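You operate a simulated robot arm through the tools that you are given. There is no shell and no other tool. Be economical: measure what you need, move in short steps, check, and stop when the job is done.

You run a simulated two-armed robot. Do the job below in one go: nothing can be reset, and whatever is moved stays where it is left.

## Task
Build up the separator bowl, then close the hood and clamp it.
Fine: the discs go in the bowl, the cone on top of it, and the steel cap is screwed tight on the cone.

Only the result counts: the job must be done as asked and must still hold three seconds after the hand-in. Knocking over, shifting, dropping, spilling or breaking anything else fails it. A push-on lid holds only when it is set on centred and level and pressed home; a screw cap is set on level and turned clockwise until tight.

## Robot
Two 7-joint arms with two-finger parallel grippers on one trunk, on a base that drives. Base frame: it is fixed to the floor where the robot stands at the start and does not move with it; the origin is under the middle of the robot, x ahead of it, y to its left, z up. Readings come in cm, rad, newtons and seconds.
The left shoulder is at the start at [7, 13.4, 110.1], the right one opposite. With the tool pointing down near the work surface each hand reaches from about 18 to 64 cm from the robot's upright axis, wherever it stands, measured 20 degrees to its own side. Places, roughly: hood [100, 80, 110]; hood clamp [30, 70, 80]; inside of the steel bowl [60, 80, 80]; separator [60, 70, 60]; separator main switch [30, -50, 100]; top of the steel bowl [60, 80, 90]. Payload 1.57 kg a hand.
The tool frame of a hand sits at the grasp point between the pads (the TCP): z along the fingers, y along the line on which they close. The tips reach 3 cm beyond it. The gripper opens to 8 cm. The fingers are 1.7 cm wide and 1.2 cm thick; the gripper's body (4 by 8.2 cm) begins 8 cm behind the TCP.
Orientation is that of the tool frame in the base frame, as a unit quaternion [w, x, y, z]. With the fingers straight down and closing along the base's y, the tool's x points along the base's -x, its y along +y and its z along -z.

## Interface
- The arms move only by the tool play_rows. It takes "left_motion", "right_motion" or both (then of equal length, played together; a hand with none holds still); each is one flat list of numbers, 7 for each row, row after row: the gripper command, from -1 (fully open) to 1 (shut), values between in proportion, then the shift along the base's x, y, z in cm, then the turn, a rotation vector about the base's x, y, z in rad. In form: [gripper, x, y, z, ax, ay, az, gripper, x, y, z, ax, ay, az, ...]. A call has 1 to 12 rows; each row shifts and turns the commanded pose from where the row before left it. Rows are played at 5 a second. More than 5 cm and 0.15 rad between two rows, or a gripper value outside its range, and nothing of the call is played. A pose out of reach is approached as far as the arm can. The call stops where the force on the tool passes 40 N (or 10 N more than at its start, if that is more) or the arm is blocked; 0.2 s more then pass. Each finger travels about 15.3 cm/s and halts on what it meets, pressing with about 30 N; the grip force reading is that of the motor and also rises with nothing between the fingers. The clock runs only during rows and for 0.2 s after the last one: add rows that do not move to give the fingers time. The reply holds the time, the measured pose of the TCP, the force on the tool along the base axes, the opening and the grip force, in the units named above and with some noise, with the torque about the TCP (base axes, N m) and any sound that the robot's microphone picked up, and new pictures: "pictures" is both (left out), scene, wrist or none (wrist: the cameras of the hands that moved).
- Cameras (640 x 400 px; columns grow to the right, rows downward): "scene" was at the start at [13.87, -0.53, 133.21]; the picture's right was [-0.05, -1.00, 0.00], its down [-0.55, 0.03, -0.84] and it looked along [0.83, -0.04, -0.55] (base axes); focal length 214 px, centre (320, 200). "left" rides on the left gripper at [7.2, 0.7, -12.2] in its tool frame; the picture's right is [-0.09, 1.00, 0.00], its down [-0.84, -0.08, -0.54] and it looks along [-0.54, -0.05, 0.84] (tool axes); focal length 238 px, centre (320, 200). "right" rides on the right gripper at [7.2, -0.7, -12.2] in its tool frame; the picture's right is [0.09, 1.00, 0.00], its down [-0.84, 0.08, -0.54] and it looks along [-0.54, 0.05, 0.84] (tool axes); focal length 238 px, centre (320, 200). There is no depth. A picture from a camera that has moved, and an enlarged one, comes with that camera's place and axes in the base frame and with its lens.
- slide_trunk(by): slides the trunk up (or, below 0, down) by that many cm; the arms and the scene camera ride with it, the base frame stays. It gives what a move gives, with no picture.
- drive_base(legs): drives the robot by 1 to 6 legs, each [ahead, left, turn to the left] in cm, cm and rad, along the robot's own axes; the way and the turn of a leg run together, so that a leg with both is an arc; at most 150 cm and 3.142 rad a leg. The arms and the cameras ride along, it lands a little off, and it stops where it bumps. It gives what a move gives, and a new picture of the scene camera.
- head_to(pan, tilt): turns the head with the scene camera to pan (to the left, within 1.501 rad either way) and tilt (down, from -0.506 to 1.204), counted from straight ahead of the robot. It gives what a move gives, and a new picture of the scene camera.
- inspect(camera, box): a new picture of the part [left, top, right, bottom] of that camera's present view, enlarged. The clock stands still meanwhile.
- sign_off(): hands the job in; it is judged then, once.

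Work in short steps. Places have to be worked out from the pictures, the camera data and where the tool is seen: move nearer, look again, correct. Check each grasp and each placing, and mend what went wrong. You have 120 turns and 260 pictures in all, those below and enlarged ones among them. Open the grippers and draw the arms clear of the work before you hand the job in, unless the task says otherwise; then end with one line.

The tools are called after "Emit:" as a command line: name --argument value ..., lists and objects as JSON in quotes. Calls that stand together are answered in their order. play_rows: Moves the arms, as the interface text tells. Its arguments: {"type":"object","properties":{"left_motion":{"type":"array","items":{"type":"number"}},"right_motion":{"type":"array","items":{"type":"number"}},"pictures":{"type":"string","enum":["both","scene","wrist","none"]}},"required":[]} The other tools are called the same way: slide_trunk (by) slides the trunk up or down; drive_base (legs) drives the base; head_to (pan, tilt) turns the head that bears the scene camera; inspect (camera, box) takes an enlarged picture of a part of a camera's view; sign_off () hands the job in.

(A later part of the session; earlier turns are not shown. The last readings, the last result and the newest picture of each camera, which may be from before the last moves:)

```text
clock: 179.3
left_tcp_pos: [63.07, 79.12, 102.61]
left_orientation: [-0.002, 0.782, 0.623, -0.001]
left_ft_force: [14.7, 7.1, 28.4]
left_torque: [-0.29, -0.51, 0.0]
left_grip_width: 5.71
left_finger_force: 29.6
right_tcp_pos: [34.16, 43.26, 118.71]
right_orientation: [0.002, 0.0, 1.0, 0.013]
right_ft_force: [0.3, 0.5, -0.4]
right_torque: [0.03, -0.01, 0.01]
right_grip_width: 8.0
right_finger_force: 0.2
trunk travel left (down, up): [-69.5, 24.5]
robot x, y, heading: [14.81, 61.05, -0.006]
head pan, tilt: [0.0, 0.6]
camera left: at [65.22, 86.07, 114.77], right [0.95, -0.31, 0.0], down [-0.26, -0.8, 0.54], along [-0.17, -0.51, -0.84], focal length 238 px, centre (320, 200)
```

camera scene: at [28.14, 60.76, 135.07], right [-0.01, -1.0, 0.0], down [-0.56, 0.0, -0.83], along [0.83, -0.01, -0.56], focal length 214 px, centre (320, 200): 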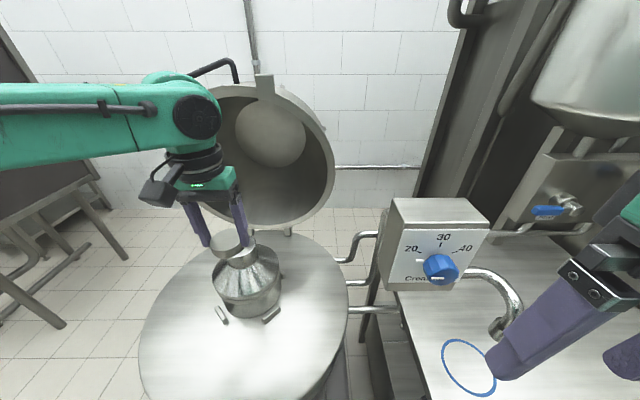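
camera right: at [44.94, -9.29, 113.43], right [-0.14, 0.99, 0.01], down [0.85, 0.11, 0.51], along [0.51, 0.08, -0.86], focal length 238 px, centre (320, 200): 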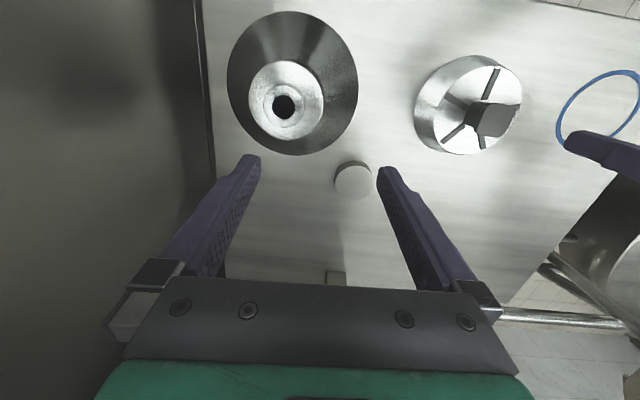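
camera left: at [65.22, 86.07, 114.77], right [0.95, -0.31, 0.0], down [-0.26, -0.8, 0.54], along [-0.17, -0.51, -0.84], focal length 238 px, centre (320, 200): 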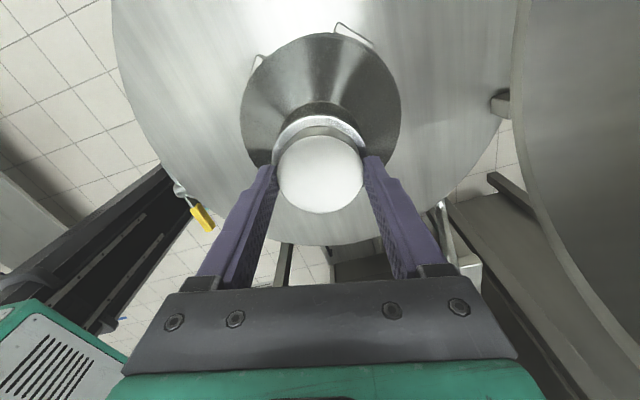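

Still no tightening torque. I regrasp: open, turn back 3 rad, close, and turn clockwise 3 rad again.

Emit:
play_rows --left_motion '[1, 0, 0, 0.3, 0, 0, 0, -0.8, 0, 0, 0.1, 0, 0, 0, -0.8, 0, 0, 0, 0, 0, 0.15, -0.8, 0, 0, 0, 0, 0, 0.15, -0.8, 0, 0, 0, 0, 0, 0.15, -0.8, 0, 0, 0, 0, 0, 0.15, -0.8, 0, 0, 0, 0, 0, 0.15, -0.8, 0, 0, 0, 0, 0, 0.15, -0.8, 0, 0, 0, 0, 0, 0.15, -0.8, 0, 0, 0, 0, 0, 0.15, -0.8, 0, 0, 0, 0, 0, 0.15, -0.8, 0, 0, 0, 0, 0, 0.15]' --pictures "none"

Emit:
play_rows --left_motion '[-0.8, 0, 0, 0, 0, 0, 0.15, -0.8, 0, 0, 0, 0, 0, 0.15, -0.8, 0, 0, 0, 0, 0, 0.15, -0.8, 0, 0, 0, 0, 0, 0.15, -0.8, 0, 0, 0, 0, 0, 0.15, -0.8, 0, 0, 0, 0, 0, 0.15, -0.8, 0, 0, 0, 0, 0, 0.15, -0.8, 0, 0, 0, 0, 0, 0.15, -0.8, 0, 0, 0, 0, 0, 0.15, -0.8, 0, 0, 0, 0, 0, 0.15]' --pictures "wrist"

```text
clock: 181.9
left_tcp_pos: [62.97, 79.02, 102.78]
left_orientation: [0.0, 0.144, 0.99, -0.002]
left_ft_force: [0.3, -0.5, -0.4]
left_torque: [-0.01, 0.02, 0.01]
left_grip_width: 7.19
left_finger_force: 0.1
right_tcp_pos: [34.35, 43.14, 118.72]
right_orientation: [0.002, -0.001, 1.0, 0.013]
right_ft_force: [0.4, -0.4, -0.2]
right_torque: [0.03, -0.01, -0.03]
right_grip_width: 8.0
right_finger_force: 0.2
trunk travel left (down, up): [-69.5, 24.5]
robot x, y, heading: [14.64, 61.18, -0.01]
head pan, tilt: [0.0, 0.6]
```

```text
clock: 184.1
left_tcp_pos: [63.1, 79.15, 102.97]
left_orientation: [0.002, -0.568, 0.823, -0.002]
left_ft_force: [0.4, 0.0, 0.3]
left_torque: [0.01, -0.01, 0.02]
left_grip_width: 7.21
left_finger_force: 0.1
right_tcp_pos: [34.41, 43.26, 118.63]
right_orientation: [0.001, -0.002, 1.0, 0.013]
right_ft_force: [0.7, -0.8, -0.7]
right_torque: [0.02, -0.02, -0.02]
right_grip_width: 8.0
right_finger_force: 0.0
trunk travel left (down, up): [-69.5, 24.5]
robot x, y, heading: [14.68, 60.99, -0.005]
head pan, tilt: [0.0, 0.6]
camera left: at [59.73, 72.69, 115.08], right [-0.9, 0.44, -0.01], down [0.37, 0.76, 0.54], along [0.24, 0.49, -0.84], focal length 238 px, centre (320, 200)
```

left: 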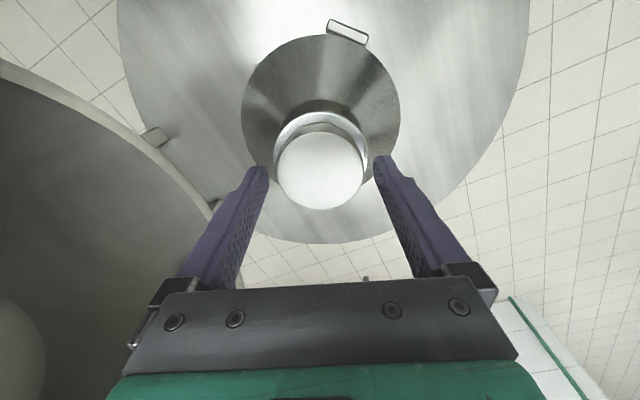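

Centred as before. I close and turn clockwise through 3 rad with ~10–15 N of load.

Emit:
play_rows --left_motion '[1, 0, -0.05, -0.2, 0, 0, 0, 1, 0, 0, 0, 0, 0, 0, 1, 0, 0, -0.15, 0, 0, -0.15, 1, 0, 0, -0.05, 0, 0, -0.15, 1, 0, 0, 0, 0, 0, -0.15, 1, 0, 0, 0, 0, 0, -0.15, 1, 0, 0, -0.05, 0, 0, -0.15, 1, 0, 0, 0, 0, 0, -0.15, 1, 0, 0, 0, 0, 0, -0.15, 1, 0, 0, 0, 0, 0, -0.15, 1, 0, 0, 0, 0, 0, -0.15, 1, 0, 0, 0, 0, 0, -0.15]' --pictures "none"

Emit:
play_rows --left_motion '[1, 0, 0, -0.05, 0, 0, -0.15, 1, 0, 0, 0, 0, 0, -0.15, 1, 0, 0, 0, 0, 0, -0.15, 1, 0, 0, 0, 0, 0, -0.15, 1, 0, 0, -0.05, 0, 0, -0.15, 1, 0, 0, 0, 0, 0, -0.15, 1, 0, 0, 0, 0, 0, -0.15, 1, 0, 0, 0, 0, 0, -0.15, 1, 0, 0, 0, 0, 0, -0.15, 1, 0, 0, 0, 0, 0, -0.15]' --pictures "none"

Emit:
inspect --camera "scene" --box '[220, 210, 290, 280]'

```text
clock: 186.7
left_tcp_pos: [62.87, 78.89, 102.66]
left_orientation: [0.002, 0.146, 0.989, -0.003]
left_ft_force: [-0.1, -1.4, 20.5]
left_torque: [0.02, -0.04, 0.75]
left_grip_width: 5.73
left_finger_force: 30.0
right_tcp_pos: [33.99, 43.1, 118.62]
right_orientation: [0.003, -0.002, 1.0, 0.013]
right_ft_force: [0.4, 0.8, -0.6]
right_torque: [0.0, 0.0, -0.01]
right_grip_width: 8.02
right_finger_force: 0.1
trunk travel left (down, up): [-69.5, 24.5]
robot x, y, heading: [14.56, 61.27, -0.006]
head pan, tilt: [0.0, 0.6]
```

```text
clock: 188.9
left_tcp_pos: [62.78, 79.03, 102.55]
left_orientation: [-0.001, 0.782, 0.623, -0.002]
left_ft_force: [0.7, -0.5, 19.6]
left_torque: [-0.06, -0.03, 0.72]
left_grip_width: 5.73
left_finger_force: 29.9
right_tcp_pos: [34.13, 43.0, 118.63]
right_orientation: [0.003, -0.002, 1.0, 0.014]
right_ft_force: [-0.2, -0.3, 0.0]
right_torque: [0.0, -0.01, 0.0]
right_grip_width: 7.99
right_finger_force: 0.1
trunk travel left (down, up): [-69.5, 24.5]
robot x, y, heading: [14.64, 61.21, -0.01]
head pan, tilt: [0.0, 0.6]
```

```text
5.71 times, centred on (255, 245) of scene
camera zoom: at [28.03, 60.64, 135.08], right [-0.01, -1.0, 0.0], down [-0.56, 0.0, -0.83], along [0.83, -0.01, -0.56], focal length 1226 px, centre (691, -57)
```

zoom: 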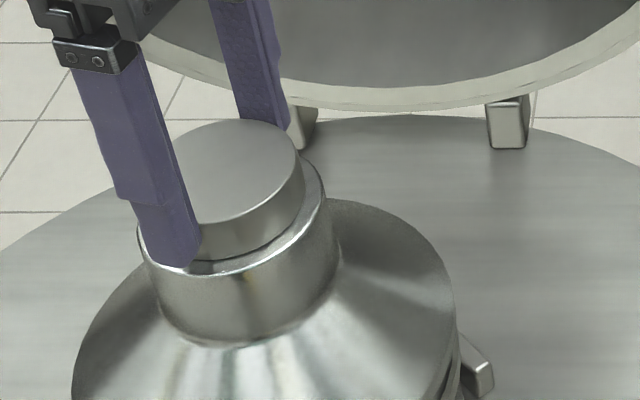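

Resisting torque rose to 0.75 N·m and stays there (fingers slipping): the cap is tight on the cone. I open, rise, and use the turned wrist camera to check the cone's overhang from the far side.

Emit:
play_rows --left_motion '[1, 0, 0, 0.3, 0, 0, 0, -1, 0, 0, 0, 0, 0, 0, -1, 0, 0, 0, 0, 0, 0, -1, 0, 0, 3, 0, 0, 0, -1, 0, 0, 3, 0, 0, 0, -1, 0, 0, 0, 0, 0, -0.15, -1, 0, 0, 0, 0, 0, -0.15, -1, 0, 0, 0, 0, 0, -0.15, -1, 0, 0, 0, 0, 0, -0.15, -1, 0, 0, 0, 0, 0, -0.15, -1, 0, 0, 0, 0, 0, 0]' --pictures "none"

Emit:
inspect --camera "left" --box '[220, 20, 420, 180]'

```text
clock: 191.3
left_tcp_pos: [63.2, 79.02, 108.61]
left_orientation: [-0.002, 0.955, 0.295, -0.002]
left_ft_force: [-0.5, -0.6, 0.7]
left_torque: [-0.01, 0.03, 0.03]
left_grip_width: 7.99
left_finger_force: 0.1
right_tcp_pos: [34.36, 43.17, 118.54]
right_orientation: [0.002, -0.002, 1.0, 0.013]
right_ft_force: [0.3, 0.2, 0.0]
right_torque: [-0.05, 0.01, -0.02]
right_grip_width: 8.01
right_finger_force: 0.1
trunk travel left (down, up): [-69.5, 24.5]
robot x, y, heading: [14.67, 60.91, -0.009]
head pan, tilt: [0.0, 0.6]
```

```text
2.50 times, centred on (320, 100) of left
camera zoom: at [69.4, 82.55, 120.81], right [0.48, -0.88, -0.01], down [-0.73, -0.41, 0.54], along [-0.48, -0.26, -0.84], focal length 596 px, centre (320, 450)
```

zoom: 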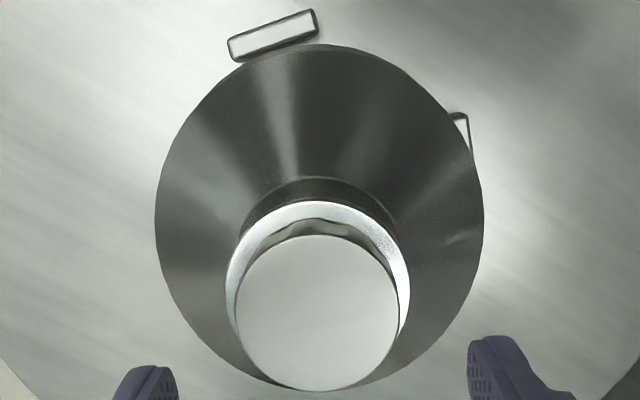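

No flange shows from any side: the cone overhangs evenly, so it is centred and level. Next the hood: I retract and raise the hand, turning it so the fingers can straddle the black handle bar, and raise the trunk.

Emit:
play_rows --left_motion '[-1, 0, 0, 4, 0, 0, 0.14, -1, -2, 1, 3, 0, 0, 0.14, -1, -4, 1, 1, 0, 0, 0.14, -1, -4, 1, 1, 0, 0, 0.14, -1, -4, 1, 1, 0, 0, 0.14, -1, -3, 1, 1, 0, 0, 0.14, -1, 0, 1, 1, 0, 0, 0.14]' --pictures "none"

Emit:
slide_trunk --by 17

Emit:
play_rows --left_motion '[-1, 0, 0, 0, 0, -0.15, 0, -1, 0, 0, 0, 0, -0.15, 0, -1, 0, 0, 0, 0, -0.15, 0, -1, 0, 0, 0, 0, -0.15, 0, -1, 0, 0, 0, 0, -0.15, 0, -1, 0, 0, 0, 0, 0, 0]' --pictures "both"

```text
clock: 192.9
left_tcp_pos: [45.85, 85.19, 120.52]
left_orientation: [-0.001, 0.703, 0.711, -0.004]
left_ft_force: [0.2, 0.3, 0.0]
left_torque: [0.0, 0.0, 0.01]
left_grip_width: 8.0
left_finger_force: 0.0
right_tcp_pos: [34.34, 43.01, 118.59]
right_orientation: [0.002, -0.001, 1.0, 0.013]
right_ft_force: [0.1, -0.1, -0.3]
right_torque: [0.01, 0.03, 0.01]
right_grip_width: 8.01
right_finger_force: 0.1
trunk travel left (down, up): [-69.5, 24.5]
robot x, y, heading: [14.26, 61.0, -0.005]
head pan, tilt: [0.0, 0.6]
```

```text
clock: 194.8
left_tcp_pos: [45.9, 85.07, 137.44]
left_orientation: [-0.001, 0.704, 0.71, -0.002]
left_ft_force: [-0.6, 0.4, -0.2]
left_torque: [-0.01, -0.02, 0.02]
left_grip_width: 7.99
left_finger_force: 0.0
right_tcp_pos: [34.37, 43.22, 135.69]
right_orientation: [0.002, 0.0, 1.0, 0.013]
right_ft_force: [0.7, 0.2, -0.2]
right_torque: [0.0, -0.02, 0.01]
right_grip_width: 8.01
right_finger_force: 0.1
trunk travel left (down, up): [-86.5, 7.5]
robot x, y, heading: [14.42, 61.27, -0.012]
head pan, tilt: [0.0, 0.6]
```

```text
clock: 196.2
left_tcp_pos: [45.95, 85.01, 137.44]
left_orientation: [0.241, 0.663, 0.667, 0.24]
left_ft_force: [-0.2, 0.0, 0.1]
left_torque: [-0.01, 0.0, -0.01]
left_grip_width: 7.98
left_finger_force: 0.0
right_tcp_pos: [34.28, 43.03, 135.6]
right_orientation: [0.002, -0.002, 1.0, 0.014]
right_ft_force: [0.4, 0.5, 1.0]
right_torque: [0.0, 0.01, 0.01]
right_grip_width: 7.99
right_finger_force: 0.0
trunk travel left (down, up): [-86.5, 7.5]
robot x, y, heading: [14.29, 60.73, -0.004]
head pan, tilt: [0.0, 0.6]
camera scene: at [28.39, 60.71, 152.04], right [-0.01, -1.0, 0.0], down [-0.57, 0.0, -0.82], along [0.82, -0.01, -0.57], focal length 214 px, centre (320, 200)
camera left: at [38.54, 92.31, 147.21], right [0.77, -0.08, 0.64], down [-0.4, -0.84, 0.37], along [0.5, -0.54, -0.67], focal length 238 px, centre (320, 200)
```

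scene: 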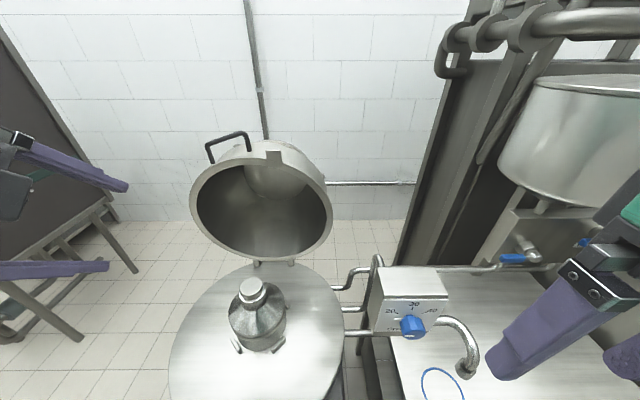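
left: 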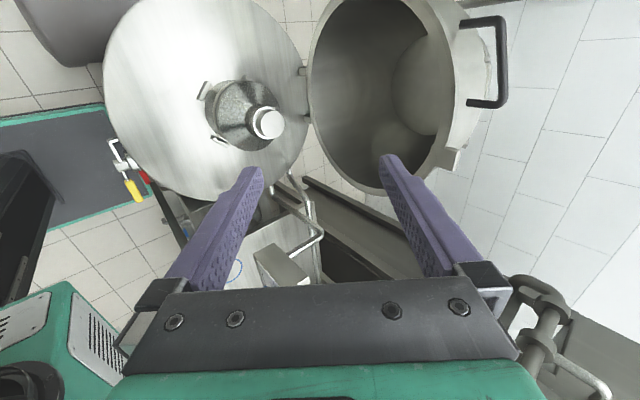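

Both cameras see the handle; triangulated bar centre ≈(91.9, 88, 131.1), hinge ≈(84.5, ·, 83). I move the hand to a pre-grasp point 8 cm back along the fingers.

Emit:
play_rows --left_motion '[-1, 4.5, 0.3, 0, 0, 0, 0, -1, 4.5, 0.3, 0, 0, 0, 0, -1, 4.5, 0.3, 0, 0, 0, 0, -1, 4.5, 0.3, 0, 0, 0, 0, -1, 4.5, 0.3, 0, 0, 0, 0, -1, 4.5, 0.3, 0, 0, 0, 0, -1, 4.5, 0.3, 0, 0, 0, 0, -1, 4.5, 0.3, 0, 0, 0, 0, -1, 4, 0.4, 0, 0, 0, 0, -1, 0, 0, 0, 0, 0, 0]' --pictures "both"

```text
clock: 198.4
left_tcp_pos: [82.91, 91.07, 136.32]
left_orientation: [0.259, 0.656, 0.661, 0.256]
left_ft_force: [0.8, -0.6, 0.5]
left_torque: [0.0, 0.01, -0.02]
left_grip_width: 8.01
left_finger_force: 0.0
left hand out of reach, approached as far as the arm can: row 8, 9
right_tcp_pos: [34.34, 43.3, 135.75]
right_orientation: [0.002, -0.001, 1.0, 0.014]
right_ft_force: [-0.8, -0.1, -0.2]
right_torque: [-0.03, 0.0, 0.03]
right_grip_width: 8.01
right_finger_force: 0.2
trunk travel left (down, up): [-86.5, 7.5]
robot x, y, heading: [14.66, 60.98, -0.009]
head pan, tilt: [0.0, 0.6]
camera scene: at [28.26, 60.91, 152.05], right [-0.01, -1.0, 0.0], down [-0.56, 0.0, -0.83], along [0.83, -0.01, -0.56], focal length 214 px, centre (320, 200)
camera left: at [74.98, 98.31, 145.66], right [0.73, -0.08, 0.68], down [-0.42, -0.84, 0.35], along [0.54, -0.54, -0.65], focal length 238 px, centre (320, 200)
```

scene: 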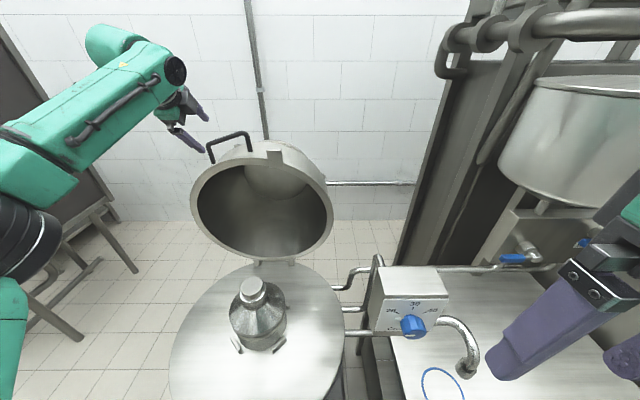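
left: 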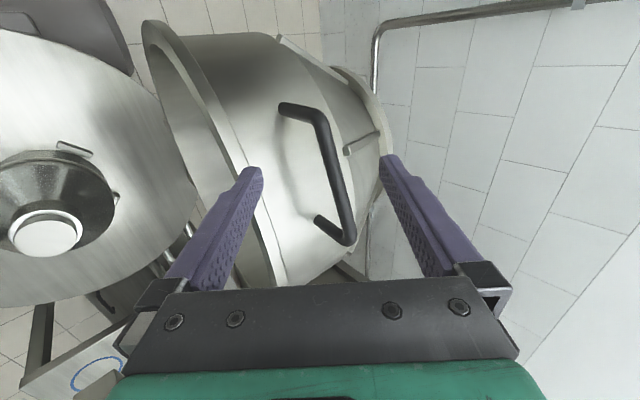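

The wrist view shows the handle clearly: bar centre ≈(91.2, 87, 130.7). Reach ends here, so I pitch the tool further forward (gaining ~8 cm) and line up with the bar.

Emit:
play_rows --left_motion '[-1, 0, -1, -0.5, 0, -0.14, 0, -1, 0, -1, -0.5, 0, -0.14, 0, -1, 0, -1, -1, 0, -0.14, 0, -1, 0, -1, -1, 0, -0.14, 0, -1, 0, 0, -1, 0, 0, 0, -1, 0, 0, 0, 0, 0, 0]' --pictures "both"

```text
clock: 199.8
left_tcp_pos: [82.11, 87.01, 133.03]
left_orientation: [0.434, 0.558, 0.562, 0.43]
left_ft_force: [-0.7, 9.7, 25.8]
left_torque: [0.55, -0.46, 0.15]
left_grip_width: 5.77
left_finger_force: 0.0
right_tcp_pos: [33.68, 43.29, 135.81]
right_orientation: [0.005, -0.002, 1.0, 0.013]
right_ft_force: [0.6, 0.1, 0.1]
right_torque: [-0.03, 0.02, 0.03]
right_grip_width: 7.95
right_finger_force: 0.1
trunk travel left (down, up): [-86.5, 7.5]
robot x, y, heading: [14.4, 61.1, -0.01]
head pan, tilt: [0.0, 0.6]
camera scene: at [27.58, 60.96, 152.14], right [-0.01, -1.0, 0.0], down [-0.56, 0.0, -0.83], along [0.83, -0.01, -0.56], focal length 214 px, centre (320, 200)
camera left: at [70.35, 94.24, 136.68], right [0.25, -0.08, 0.96], down [-0.54, -0.84, 0.07], along [0.8, -0.54, -0.26], focal length 238 px, centre (320, 200)
```

scene: 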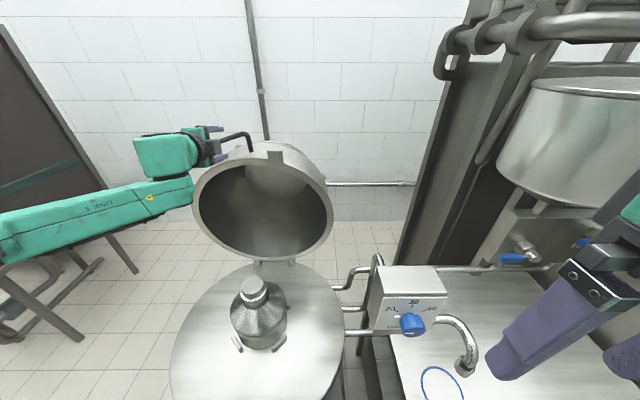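
left: 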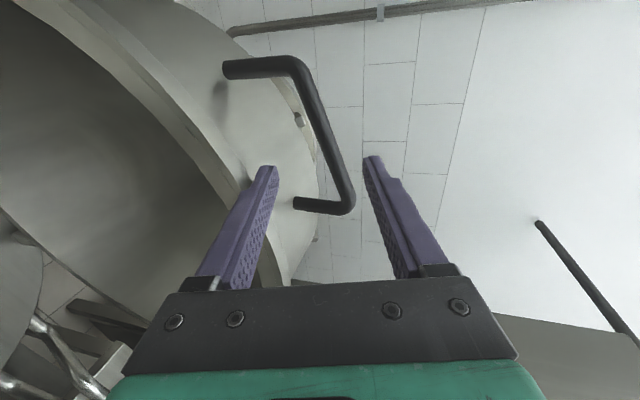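

The lower finger touched the hood's front ring. I rise 2 cm, narrow the opening to ~3.5 cm, level the tool a bit more, then advance onto the bar at z≈131.7.

Emit:
play_rows --left_motion '[-1, -0.5, 0, 2.5, 0, 0, 0, 0.1, 0, 0, 0.5, 0, -0.12, 0, 0.1, 0, 0, 0, 0, 0, 0, 0.1, 0.5, 0.2, -1.5, 0, 0, 0, 0.1, 1.5, 0, -1, 0, 0, 0, 0.1, 1.5, 0, 0, 0, 0, 0, 0.1, 0, 0, 0, 0, 0, 0]' --pictures "both"

```text
clock: 201.4
left_tcp_pos: [85.76, 87.02, 132.85]
left_orientation: [0.464, 0.533, 0.537, 0.46]
left_ft_force: [0.4, 0.7, -0.5]
left_torque: [-0.01, 0.03, 0.0]
left_grip_width: 3.59
left_finger_force: 0.1
right_tcp_pos: [34.25, 43.19, 135.66]
right_orientation: [0.001, -0.002, 1.0, 0.013]
right_ft_force: [-0.2, -0.2, -0.5]
right_torque: [0.0, 0.0, 0.03]
right_grip_width: 8.02
right_finger_force: 0.0
trunk travel left (down, up): [-86.5, 7.5]
robot x, y, heading: [14.54, 60.89, -0.009]
head pan, tilt: [0.0, 0.6]
camera scene: at [28.34, 60.78, 152.04], right [-0.01, -1.0, 0.0], down [-0.56, 0.0, -0.83], along [0.83, -0.01, -0.56], focal length 214 px, centre (320, 200)
camera left: at [73.69, 94.25, 135.25], right [0.15, -0.08, 0.99], down [-0.55, -0.84, 0.01], along [0.82, -0.54, -0.17], focal length 238 px, centre (320, 200)
```

scene: 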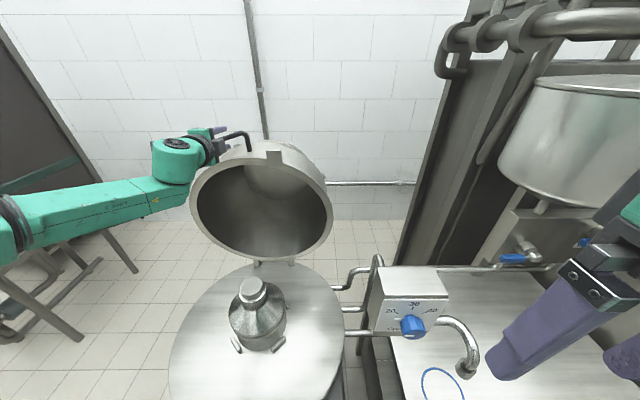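
left: 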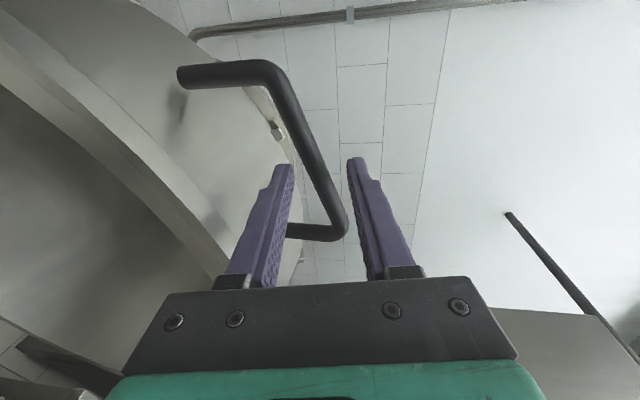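

The bar lies between the fingers, ≈5 cm ahead. I advance 4.5 cm and close.

Emit:
play_rows --left_motion '[0.1, 1.5, 0, -0.4, 0, 0, 0, 0.1, 1.5, 0, 0, 0, 0, 0, 0.1, 1.5, 0, 0, 0, 0, 0, 0.1, 0, 0, 0, 0, 0, 0, 1, 0, 0, 0, 0, 0, 0, 1, 0, 0, 0, 0, 0, 0, 1, 0, 0, 0, 0, 0, 0]' --pictures "wrist"

```text
clock: 203.0
left_tcp_pos: [90.17, 86.66, 132.04]
left_orientation: [0.462, 0.536, 0.539, 0.457]
left_ft_force: [-17.2, -5.6, -29.6]
left_torque: [-0.75, -0.38, 0.38]
left_grip_width: 1.96
left_finger_force: 33.2
right_tcp_pos: [34.36, 43.27, 135.64]
right_orientation: [0.002, -0.001, 1.0, 0.012]
right_ft_force: [0.2, -0.3, -0.4]
right_torque: [-0.04, 0.06, -0.01]
right_grip_width: 8.01
right_finger_force: 0.0
trunk travel left (down, up): [-86.5, 7.5]
robot x, y, heading: [14.07, 60.79, -0.007]
head pan, tilt: [0.0, 0.6]
camera left: at [78.15, 94.08, 134.54], right [0.15, -0.08, 0.98], down [-0.55, -0.83, 0.01], along [0.82, -0.54, -0.17], focal length 238 px, centre (320, 200)
```

left: 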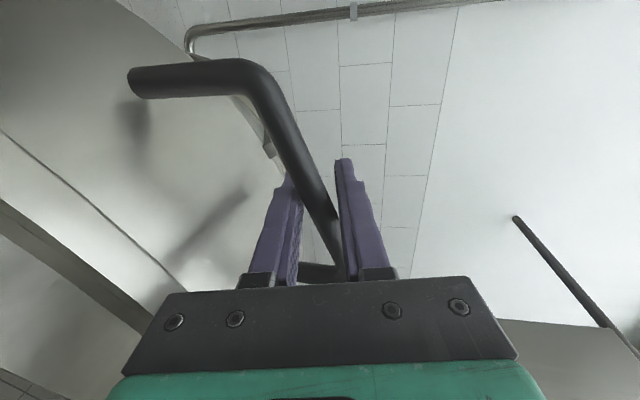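

Gripped the bar (2 cm). I ease the strain and start pulling along the hinge arc.

Emit:
play_rows --left_motion '[1, -0.3, -0.1, -0.5, 0, 0, 0, 1, -1.5, 0, 0.1, 0, 0, 0, 1, -2, 0, 0.2, 0, 0, 0, 1, -2, 0, 0.1, 0, 0, 0, 1, 0, 0, 0, 0, 0, 0]' --pictures "scene"

```text
clock: 204.2
left_tcp_pos: [85.03, 86.79, 131.93]
left_orientation: [0.462, 0.536, 0.538, 0.457]
left_ft_force: [7.5, -3.9, -14.5]
left_torque: [-0.71, -0.36, -0.42]
left_grip_width: 1.94
left_finger_force: 32.9
right_tcp_pos: [34.98, 43.02, 135.55]
right_orientation: [-0.001, -0.001, 1.0, 0.014]
right_ft_force: [0.5, 0.2, 0.0]
right_torque: [-0.02, 0.01, -0.01]
right_grip_width: 8.01
right_finger_force: 0.1
trunk travel left (down, up): [-86.5, 7.5]
robot x, y, heading: [14.42, 60.6, -0.007]
head pan, tilt: [0.0, 0.6]
camera scene: at [29.12, 60.71, 151.95], right [-0.01, -1.0, 0.0], down [-0.57, 0.0, -0.82], along [0.82, -0.01, -0.57], focal length 214 px, centre (320, 200)
```

scene: 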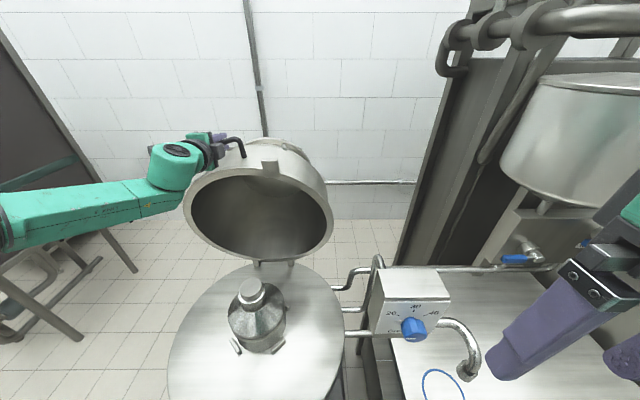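

The hood follows. I continue along the arc.

Emit:
play_rows --left_motion '[1, -2.9, 0, -0.25, 0, 0, 0, 1, -2.9, 0, -0.2, 0, 0, 0, 1, -2.9, 0, -0.4, 0, 0, 0, 1, -2.9, 0, -0.55, 0, 0, 0, 1, -2.85, 0, -0.75, 0, 0, 0, 1, -2.8, 0, -0.9, 0, 0, 0, 1, 0, 0, 0, 0, 0, 0]' --pictures "scene"

```text
clock: 205.7
left_tcp_pos: [67.84, 86.73, 127.68]
left_orientation: [0.459, 0.539, 0.547, 0.446]
left_ft_force: [12.1, -5.8, -24.6]
left_torque: [-0.76, -0.31, -0.54]
left_grip_width: 1.77
left_finger_force: 32.3
right_tcp_pos: [34.9, 43.29, 135.5]
right_orientation: [0.0, 0.0, 1.0, 0.013]
right_ft_force: [-0.6, -0.3, 0.0]
right_torque: [-0.01, -0.05, 0.01]
right_grip_width: 8.0
right_finger_force: 0.1
trunk travel left (down, up): [-86.5, 7.5]
robot x, y, heading: [14.31, 61.36, -0.012]
head pan, tilt: [0.0, 0.6]
stopped in row 7 (left hand): the force on the tool passed its limit at 42 N (the readings are from after the stop); the commanded pose is now the measured one
camera scene: at [29.04, 60.76, 151.99], right [-0.01, -1.0, 0.0], down [-0.57, 0.0, -0.82], along [0.82, -0.01, -0.57], focal length 214 px, centre (320, 200)
```

scene: 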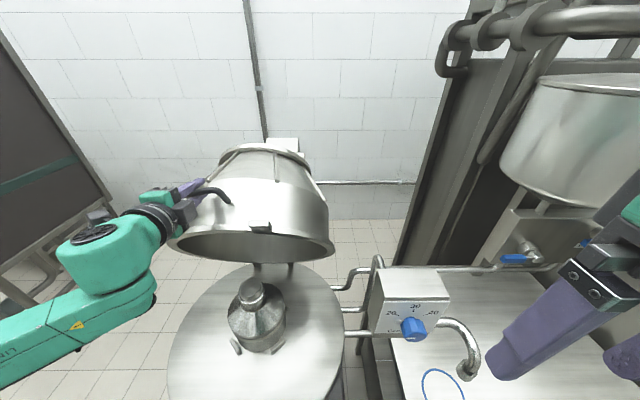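

Past vertical at ~110°. I go on with more downward component.

Emit:
play_rows --left_motion '[1, -2, 0, -1.2, 0, 0, 0, 1, -2.2, 0, -1.0, 0, 0, 0, 1, -2.15, 0, -1.1, 0, 0, 0, 1, -2.1, 0, -1.3, 0, 0, 0, 1, -2, 0, -1.4, 0, 0, 0, 1, -1.95, 0, -1.5, 0, 0, 0, 1, -1.9, 0, -1.6, 0, 0, 0, 1, 0, 0, 0, 0, 0, 0]' --pictures "scene"

```text
clock: 207.5
left_tcp_pos: [65.13, 86.62, 126.44]
left_orientation: [0.461, 0.537, 0.543, 0.452]
left_ft_force: [10.1, -7.2, -17.1]
left_torque: [-0.72, -0.07, -0.16]
left_grip_width: 1.8
left_finger_force: 32.1
left hand out of reach, approached as far as the arm can: row 2, 3, 4, 5, 6, 7
right_tcp_pos: [35.18, 43.16, 135.58]
right_orientation: [-0.001, -0.001, 1.0, 0.014]
right_ft_force: [-0.2, 0.8, 0.7]
right_torque: [-0.01, -0.03, -0.01]
right_grip_width: 8.0
right_finger_force: 0.1
trunk travel left (down, up): [-86.5, 7.5]
robot x, y, heading: [14.61, 61.21, -0.005]
head pan, tilt: [0.0, 0.6]
camera scene: at [29.18, 60.66, 151.95], right [-0.01, -1.0, 0.0], down [-0.57, 0.0, -0.82], along [0.82, -0.01, -0.57], focal length 214 px, centre (320, 200)
```

scene: 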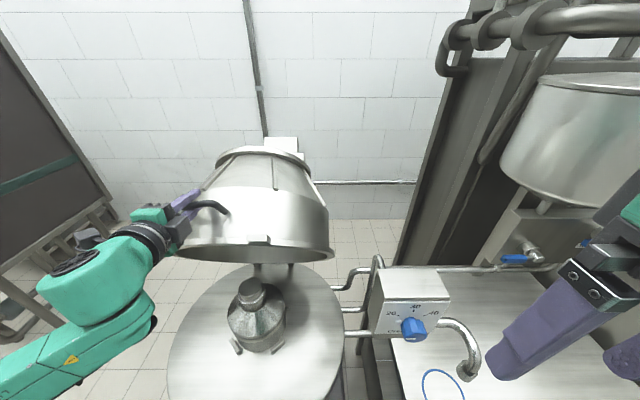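

The arm is too folded in this attitude. I pitch the tool back downward (the round bar turns in the grip) to regain reach.

Emit:
play_rows --left_motion '[1, 0.05, 0, 0.1, 0, 0.1, 0, 1, 0.05, 0, 0.1, 0, 0.1, 0, 1, 0.05, 0, 0.1, 0, 0.1, 0, 1, 0.05, 0, 0.1, 0, 0.1, 0, 1, 0.05, 0, 0.1, 0, 0.1, 0, 1, 0, 0, 0, 0, 0.1, 0, 1, -1, 0, -0.5, 0, 0.05, 0, 1, -1.5, 0, -0.8, 0, 0.05, 0, 1, -1.5, 0, -0.8, 0, 0, 0]' --pictures "both"

```text
clock: 208.1
left_tcp_pos: [65.12, 86.85, 126.42]
left_orientation: [0.437, 0.553, 0.562, 0.433]
left_ft_force: [10.8, -19.1, -12.7]
left_torque: [-0.63, -0.09, 0.11]
left_grip_width: 1.73
left_finger_force: 32.6
left hand out of reach, approached as far as the arm can: row 1, 2
right_tcp_pos: [34.7, 42.7, 135.62]
right_orientation: [0.001, 0.0, 1.0, 0.014]
right_ft_force: [0.0, 0.3, 1.1]
right_torque: [-0.05, -0.05, 0.0]
right_grip_width: 8.01
right_finger_force: 0.0
trunk travel left (down, up): [-86.5, 7.5]
robot x, y, heading: [14.53, 60.83, -0.011]
head pan, tilt: [0.0, 0.6]
stopped in row 2 (left hand): the force on the tool passed its limit at 54 N (the readings are from after the stop); the commanded pose is now the measured one
camera scene: at [28.82, 60.22, 152.02], right [-0.01, -1.0, 0.0], down [-0.57, 0.01, -0.82], along [0.82, -0.01, -0.57], focal length 214 px, centre (320, 200)
camera left: at [53.24, 94.15, 129.89], right [0.24, -0.08, 0.97], down [-0.54, -0.84, 0.07], along [0.81, -0.54, -0.24], focal length 238 px, centre (320, 200)
```

scene: 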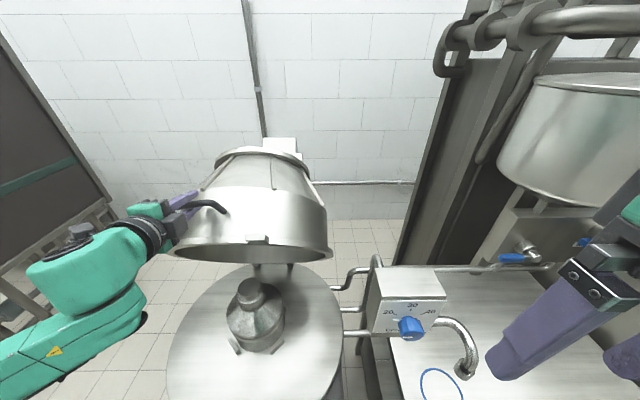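
left: 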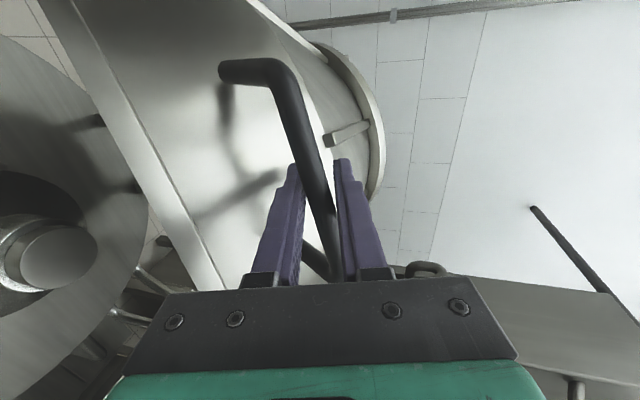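

The arm cannot fold further, so I follow the arc with the whole robot: base backward and trunk downward in small alternating steps, hand still holding the bar.

Emit:
slide_trunk --by -1

Emit:
drive_base --legs '[[-4.1, 0, 0]]'

Emit:
slide_trunk --by -2.3

Emit:
drive_base --legs '[[-3.8, 0, 0]]'

Emit:
slide_trunk --by -2.6

Emit:
drive_base --legs '[[-3.6, 0, 0]]'

Emit:
slide_trunk --by -3

```text
clock: 208.7
left_tcp_pos: [64.28, 86.96, 126.0]
left_orientation: [0.438, 0.549, 0.559, 0.44]
left_ft_force: [-4.5, -14.7, 7.9]
left_torque: [-0.82, 0.06, -0.49]
left_grip_width: 1.76
left_finger_force: 32.1
right_tcp_pos: [34.03, 42.44, 134.64]
right_orientation: [0.003, -0.001, 1.0, 0.016]
right_ft_force: [-0.2, -0.3, 0.0]
right_torque: [0.0, 0.02, 0.0]
right_grip_width: 7.98
right_finger_force: 0.1
trunk travel left (down, up): [-85.5, 8.5]
robot x, y, heading: [14.46, 60.85, -0.006]
head pan, tilt: [0.0, 0.6]
```

```text
clock: 209.6
left_tcp_pos: [61.45, 87.17, 124.43]
left_orientation: [0.434, 0.556, 0.57, 0.422]
left_ft_force: [6.4, -10.7, -12.3]
left_torque: [-0.6, 0.18, 0.17]
left_grip_width: 1.69
left_finger_force: 32.3
right_tcp_pos: [30.94, 42.8, 134.58]
right_orientation: [0.0, 0.001, 1.0, 0.014]
right_ft_force: [0.0, -0.2, -0.2]
right_torque: [-0.02, -0.03, -0.02]
right_grip_width: 8.0
right_finger_force: 0.1
trunk travel left (down, up): [-85.5, 8.5]
robot x, y, heading: [10.5, 61.05, -0.011]
head pan, tilt: [0.0, 0.6]
stopped in leg 1: the force on the tool passed its limit at 46 N (the readings are from after the stop); the commanded pose is now the measured one
camera scene: at [25.12, 60.39, 150.99], right [-0.01, -1.0, 0.0], down [-0.57, 0.01, -0.82], along [0.82, -0.01, -0.57], focal length 214 px, centre (320, 200)
```

scene: 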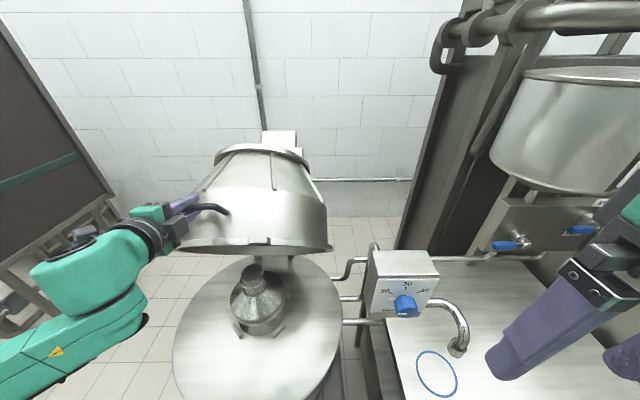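

```text
clock: 210.3
left_tcp_pos: [59.9, 87.03, 123.37]
left_orientation: [0.438, 0.55, 0.563, 0.434]
left_ft_force: [-17.2, -3.9, 26.6]
left_torque: [-0.76, 0.13, -0.39]
left_grip_width: 1.67
left_finger_force: 31.9
right_tcp_pos: [29.45, 42.5, 132.46]
right_orientation: [0.006, 0.0, 1.0, 0.015]
right_ft_force: [0.7, 0.3, -0.4]
right_torque: [0.01, -0.01, 0.0]
right_grip_width: 7.99
right_finger_force: 0.1
trunk travel left (down, up): [-83.2, 10.8]
robot x, y, heading: [10.59, 61.07, -0.012]
head pan, tilt: [0.0, 0.6]
```

```text
clock: 211.2
left_tcp_pos: [58.02, 87.11, 122.05]
left_orientation: [0.431, 0.555, 0.571, 0.425]
left_ft_force: [12.7, -14.0, -13.7]
left_torque: [-0.41, 0.22, 0.77]
left_grip_width: 1.62
left_finger_force: 32.2
right_tcp_pos: [27.67, 42.6, 132.2]
right_orientation: [0.0, 0.001, 1.0, 0.016]
right_ft_force: [0.7, 0.5, -0.2]
right_torque: [-0.02, 0.01, -0.03]
right_grip_width: 7.99
right_finger_force: 0.0
trunk travel left (down, up): [-83.2, 10.8]
robot x, y, heading: [7.26, 60.73, -0.008]
head pan, tilt: [0.0, 0.6]
camera scene: at [21.8, 60.22, 148.63], right [-0.01, -1.0, 0.0], down [-0.57, 0.01, -0.82], along [0.82, -0.01, -0.57], focal length 214 px, centre (320, 200)
```

scene: 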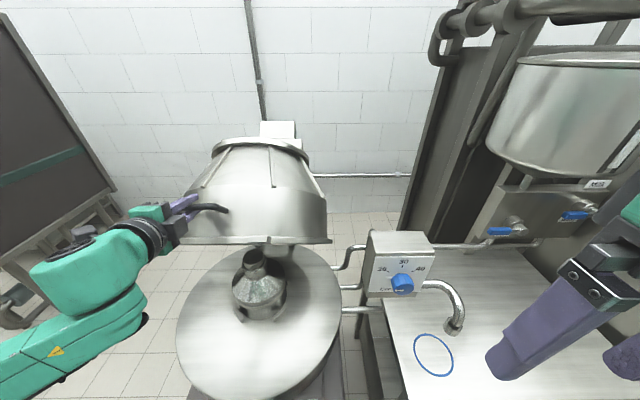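

```text
clock: 211.9
left_tcp_pos: [56.2, 87.22, 120.7]
left_orientation: [0.437, 0.551, 0.564, 0.432]
left_ft_force: [-20.1, -3.4, 26.6]
left_torque: [-0.63, 0.18, -0.18]
left_grip_width: 1.62
left_finger_force: 31.7
right_tcp_pos: [25.73, 42.76, 129.89]
right_orientation: [0.006, 0.001, 1.0, 0.015]
right_ft_force: [-0.6, 0.4, -0.3]
right_torque: [0.0, 0.02, -0.02]
right_grip_width: 8.01
right_finger_force: 0.1
trunk travel left (down, up): [-80.6, 13.4]
robot x, y, heading: [7.38, 60.56, -0.014]
head pan, tilt: [0.0, 0.6]
```

```text
clock: 212.8
left_tcp_pos: [54.55, 87.26, 119.26]
left_orientation: [0.429, 0.557, 0.572, 0.423]
left_ft_force: [13.6, -13.6, -16.5]
left_torque: [-0.42, 0.13, 0.79]
left_grip_width: 1.59
left_finger_force: 32.0
right_tcp_pos: [24.09, 42.74, 129.47]
right_orientation: [-0.001, 0.002, 1.0, 0.015]
right_ft_force: [-0.1, 0.1, -0.7]
right_torque: [0.02, -0.02, -0.01]
right_grip_width: 8.03
right_finger_force: 0.1
trunk travel left (down, up): [-80.6, 13.4]
robot x, y, heading: [3.78, 61.14, -0.007]
head pan, tilt: [0.0, 0.6]
camera scene: at [18.31, 60.31, 146.02], right [-0.01, -1.0, 0.0], down [-0.57, 0.01, -0.82], along [0.82, -0.01, -0.57], focal length 214 px, centre (320, 200)
```

scene: 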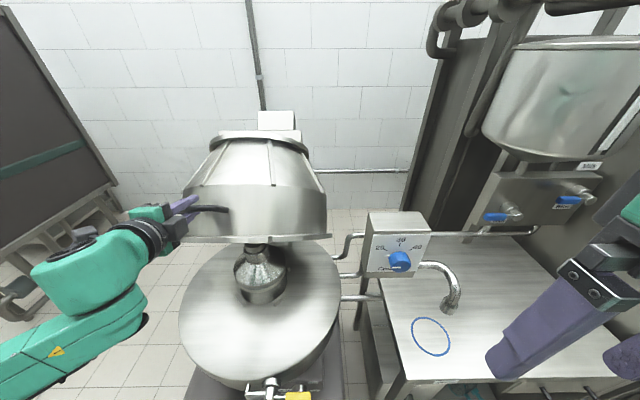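

```text
clock: 213.5
left_tcp_pos: [52.76, 87.16, 117.41]
left_orientation: [0.437, 0.552, 0.567, 0.428]
left_ft_force: [-21.3, -2.3, 24.4]
left_torque: [-0.62, 0.24, 0.05]
left_grip_width: 1.58
left_finger_force: 31.1
right_tcp_pos: [22.23, 42.8, 127.02]
right_orientation: [0.007, 0.001, 1.0, 0.015]
right_ft_force: [-0.5, 0.4, 0.5]
right_torque: [-0.01, 0.01, 0.0]
right_grip_width: 7.99
right_finger_force: 0.1
trunk travel left (down, up): [-77.6, 16.4]
robot x, y, heading: [3.33, 60.87, -0.011]
head pan, tilt: [0.0, 0.6]
```

Working well: hood at ~133°. I continue the same stepping.

Emit:
drive_base --legs '[[-3.2, 0, 0]]'

Emit:
slide_trunk --by -3.3

Emit:
drive_base --legs '[[-2.8, 0, 0]]'

Emit:
slide_trunk --by -3.6

Emit:
drive_base --legs '[[-2.4, 0, 0]]'

Emit:
slide_trunk --by -3.9

Emit:
drive_base --legs '[[-2, 0, 0]]'

Emit:
slide_trunk --by -4.1

```text
clock: 214.4
left_tcp_pos: [51.4, 87.16, 115.94]
left_orientation: [0.428, 0.558, 0.573, 0.42]
left_ft_force: [15.3, -13.6, -17.2]
left_torque: [-0.52, 0.19, 0.72]
left_grip_width: 1.56
left_finger_force: 30.8
right_tcp_pos: [20.91, 42.85, 126.5]
right_orientation: [-0.002, 0.002, 1.0, 0.015]
right_ft_force: [0.0, 0.5, 0.0]
right_torque: [0.01, -0.01, -0.04]
right_grip_width: 7.97
right_finger_force: 0.0
trunk travel left (down, up): [-77.6, 16.4]
robot x, y, heading: [0.56, 60.77, -0.011]
head pan, tilt: [0.0, 0.6]
camera scene: at [15.13, 60.39, 143.01], right [-0.01, -1.0, 0.0], down [-0.57, 0.01, -0.82], along [0.82, -0.01, -0.57], focal length 214 px, centre (320, 200)
```

scene: 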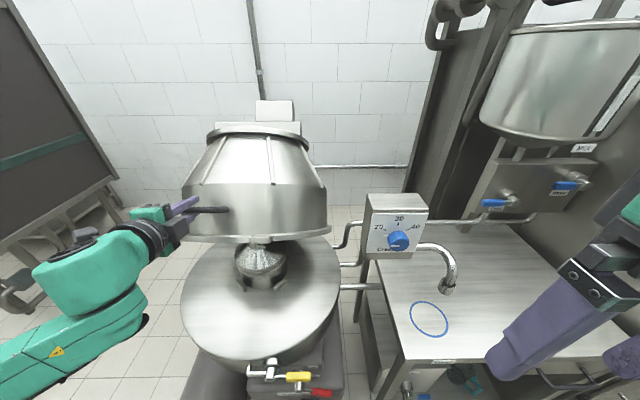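

```text
clock: 215.1
left_tcp_pos: [49.59, 87.32, 113.61]
left_orientation: [0.434, 0.553, 0.569, 0.426]
left_ft_force: [-21.9, -1.9, 21.7]
left_torque: [-0.58, 0.26, 0.08]
left_grip_width: 1.46
left_finger_force: 30.5
right_tcp_pos: [19.01, 42.81, 123.53]
right_orientation: [0.007, 0.002, 1.0, 0.015]
right_ft_force: [-0.1, -0.6, -0.5]
right_torque: [0.01, -0.01, 0.0]
right_grip_width: 8.0
right_finger_force: 0.0
trunk travel left (down, up): [-74.3, 19.7]
robot x, y, heading: [0.52, 60.65, -0.015]
head pan, tilt: [0.0, 0.6]
```

```text
clock: 216.0
left_tcp_pos: [48.59, 87.33, 112.3]
left_orientation: [0.428, 0.558, 0.576, 0.418]
left_ft_force: [16.5, -11.2, -16.0]
left_torque: [-0.55, 0.12, 0.4]
left_grip_width: 1.46
left_finger_force: 31.0
right_tcp_pos: [18.03, 42.96, 123.24]
right_orientation: [-0.002, 0.004, 1.0, 0.015]
right_ft_force: [-1.1, 0.7, -0.2]
right_torque: [-0.01, -0.01, 0.0]
right_grip_width: 7.99
right_finger_force: 0.1
trunk travel left (down, up): [-74.3, 19.7]
robot x, y, heading: [-2.22, 61.52, -0.011]
head pan, tilt: [0.0, 0.6]
camera scene: at [12.33, 60.47, 139.71], right [-0.01, -1.0, 0.0], down [-0.57, 0.01, -0.82], along [0.82, -0.01, -0.57], focal length 214 px, centre (320, 200)
```

scene: 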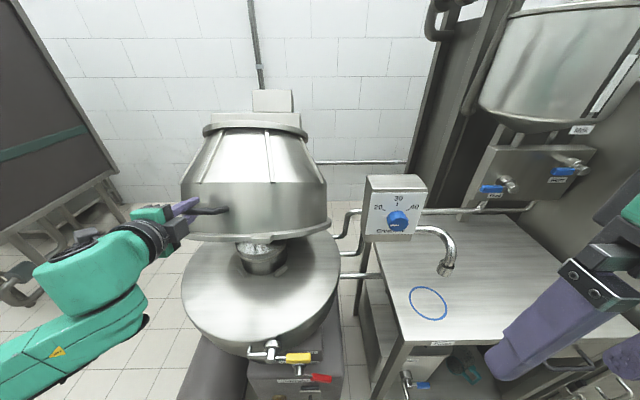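

```text
clock: 216.8
left_tcp_pos: [46.76, 87.32, 109.89]
left_orientation: [0.433, 0.554, 0.571, 0.424]
left_ft_force: [-24.7, -2.7, 17.5]
left_torque: [-0.51, 0.35, -0.07]
left_grip_width: 1.43
left_finger_force: 31.3
right_tcp_pos: [16.15, 42.9, 120.09]
right_orientation: [0.006, 0.001, 1.0, 0.015]
right_ft_force: [0.1, -0.4, 0.1]
right_torque: [-0.01, -0.01, 0.01]
right_grip_width: 7.99
right_finger_force: 0.1
trunk travel left (down, up): [-70.7, 23.3]
robot x, y, heading: [-2.7, 60.96, -0.007]
head pan, tilt: [0.0, 0.6]
```

```text
clock: 217.6
left_tcp_pos: [46.03, 87.32, 108.6]
left_orientation: [0.427, 0.559, 0.577, 0.415]
left_ft_force: [14.5, -9.6, -13.7]
left_torque: [-0.55, 0.12, 0.23]
left_grip_width: 1.39
left_finger_force: 29.9
right_tcp_pos: [15.58, 42.83, 119.68]
right_orientation: [-0.001, 0.003, 1.0, 0.015]
right_ft_force: [0.6, -0.2, -0.5]
right_torque: [0.01, 0.0, 0.0]
right_grip_width: 8.0
right_finger_force: 0.0
trunk travel left (down, up): [-70.7, 23.3]
robot x, y, heading: [-4.64, 61.43, -0.01]
head pan, tilt: [0.0, 0.6]
camera scene: at [9.72, 60.51, 136.13], right [-0.01, -1.0, 0.0], down [-0.57, 0.01, -0.82], along [0.82, -0.01, -0.57], focal length 214 px, centre (320, 200)
```

scene: 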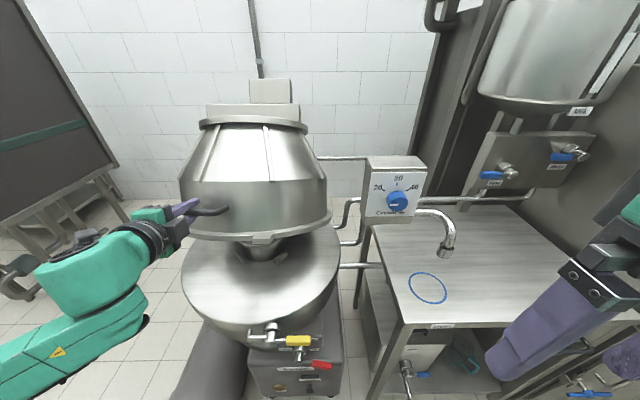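

```text
clock: 218.4
left_tcp_pos: [44.41, 87.27, 105.73]
left_orientation: [0.432, 0.556, 0.571, 0.422]
left_ft_force: [-29.1, -1.9, 15.2]
left_torque: [-0.36, 0.16, -0.13]
left_grip_width: 1.37
left_finger_force: 30.1
right_tcp_pos: [13.81, 42.92, 116.18]
right_orientation: [0.008, 0.002, 1.0, 0.015]
right_ft_force: [-0.1, 0.4, -0.1]
right_torque: [0.01, 0.0, 0.02]
right_grip_width: 8.01
right_finger_force: 0.0
trunk travel left (down, up): [-66.8, 27.2]
robot x, y, heading: [-4.87, 61.07, -0.011]
head pan, tilt: [0.0, 0.6]
```

```text
clock: 219.2
left_tcp_pos: [43.79, 87.26, 104.91]
left_orientation: [0.427, 0.56, 0.576, 0.415]
left_ft_force: [8.5, -8.6, -7.6]
left_torque: [0.07, 0.01, 0.03]
left_grip_width: 1.39
left_finger_force: 30.6
right_tcp_pos: [13.26, 42.93, 115.66]
right_orientation: [0.0, 0.002, 1.0, 0.015]
right_ft_force: [0.6, -1.3, 0.5]
right_torque: [0.03, 0.03, 0.03]
right_grip_width: 7.99
right_finger_force: 0.1
trunk travel left (down, up): [-66.8, 27.2]
robot x, y, heading: [-6.62, 61.09, -0.015]
head pan, tilt: [0.0, 0.6]
camera scene: at [7.45, 60.53, 132.27], right [-0.01, -1.0, 0.0], down [-0.57, 0.01, -0.82], along [0.82, -0.01, -0.57], focal length 214 px, centre (320, 200)
```

scene: 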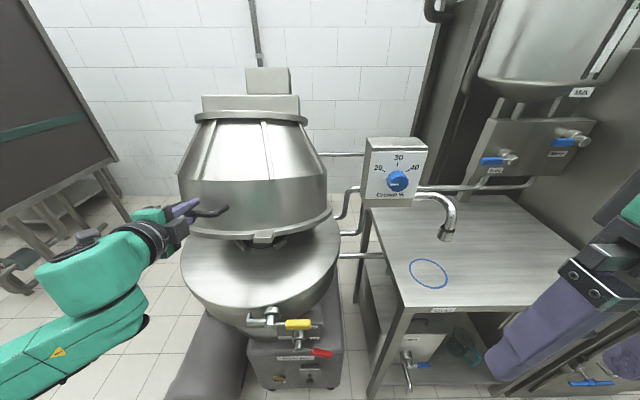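

```text
clock: 220.0
left_tcp_pos: [42.34, 87.3, 101.58]
left_orientation: [0.432, 0.556, 0.573, 0.42]
left_ft_force: [-35.5, -0.4, 15.3]
left_torque: [0.56, -0.18, -0.32]
left_grip_width: 1.36
left_finger_force: 30.3
right_tcp_pos: [11.84, 43.01, 111.99]
right_orientation: [0.009, 0.003, 1.0, 0.015]
right_ft_force: [-0.2, -0.5, 0.0]
right_torque: [0.01, 0.01, -0.01]
right_grip_width: 8.0
right_finger_force: 0.1
trunk travel left (down, up): [-62.7, 31.3]
robot x, y, heading: [-6.76, 61.41, -0.015]
head pan, tilt: [0.0, 0.6]
```

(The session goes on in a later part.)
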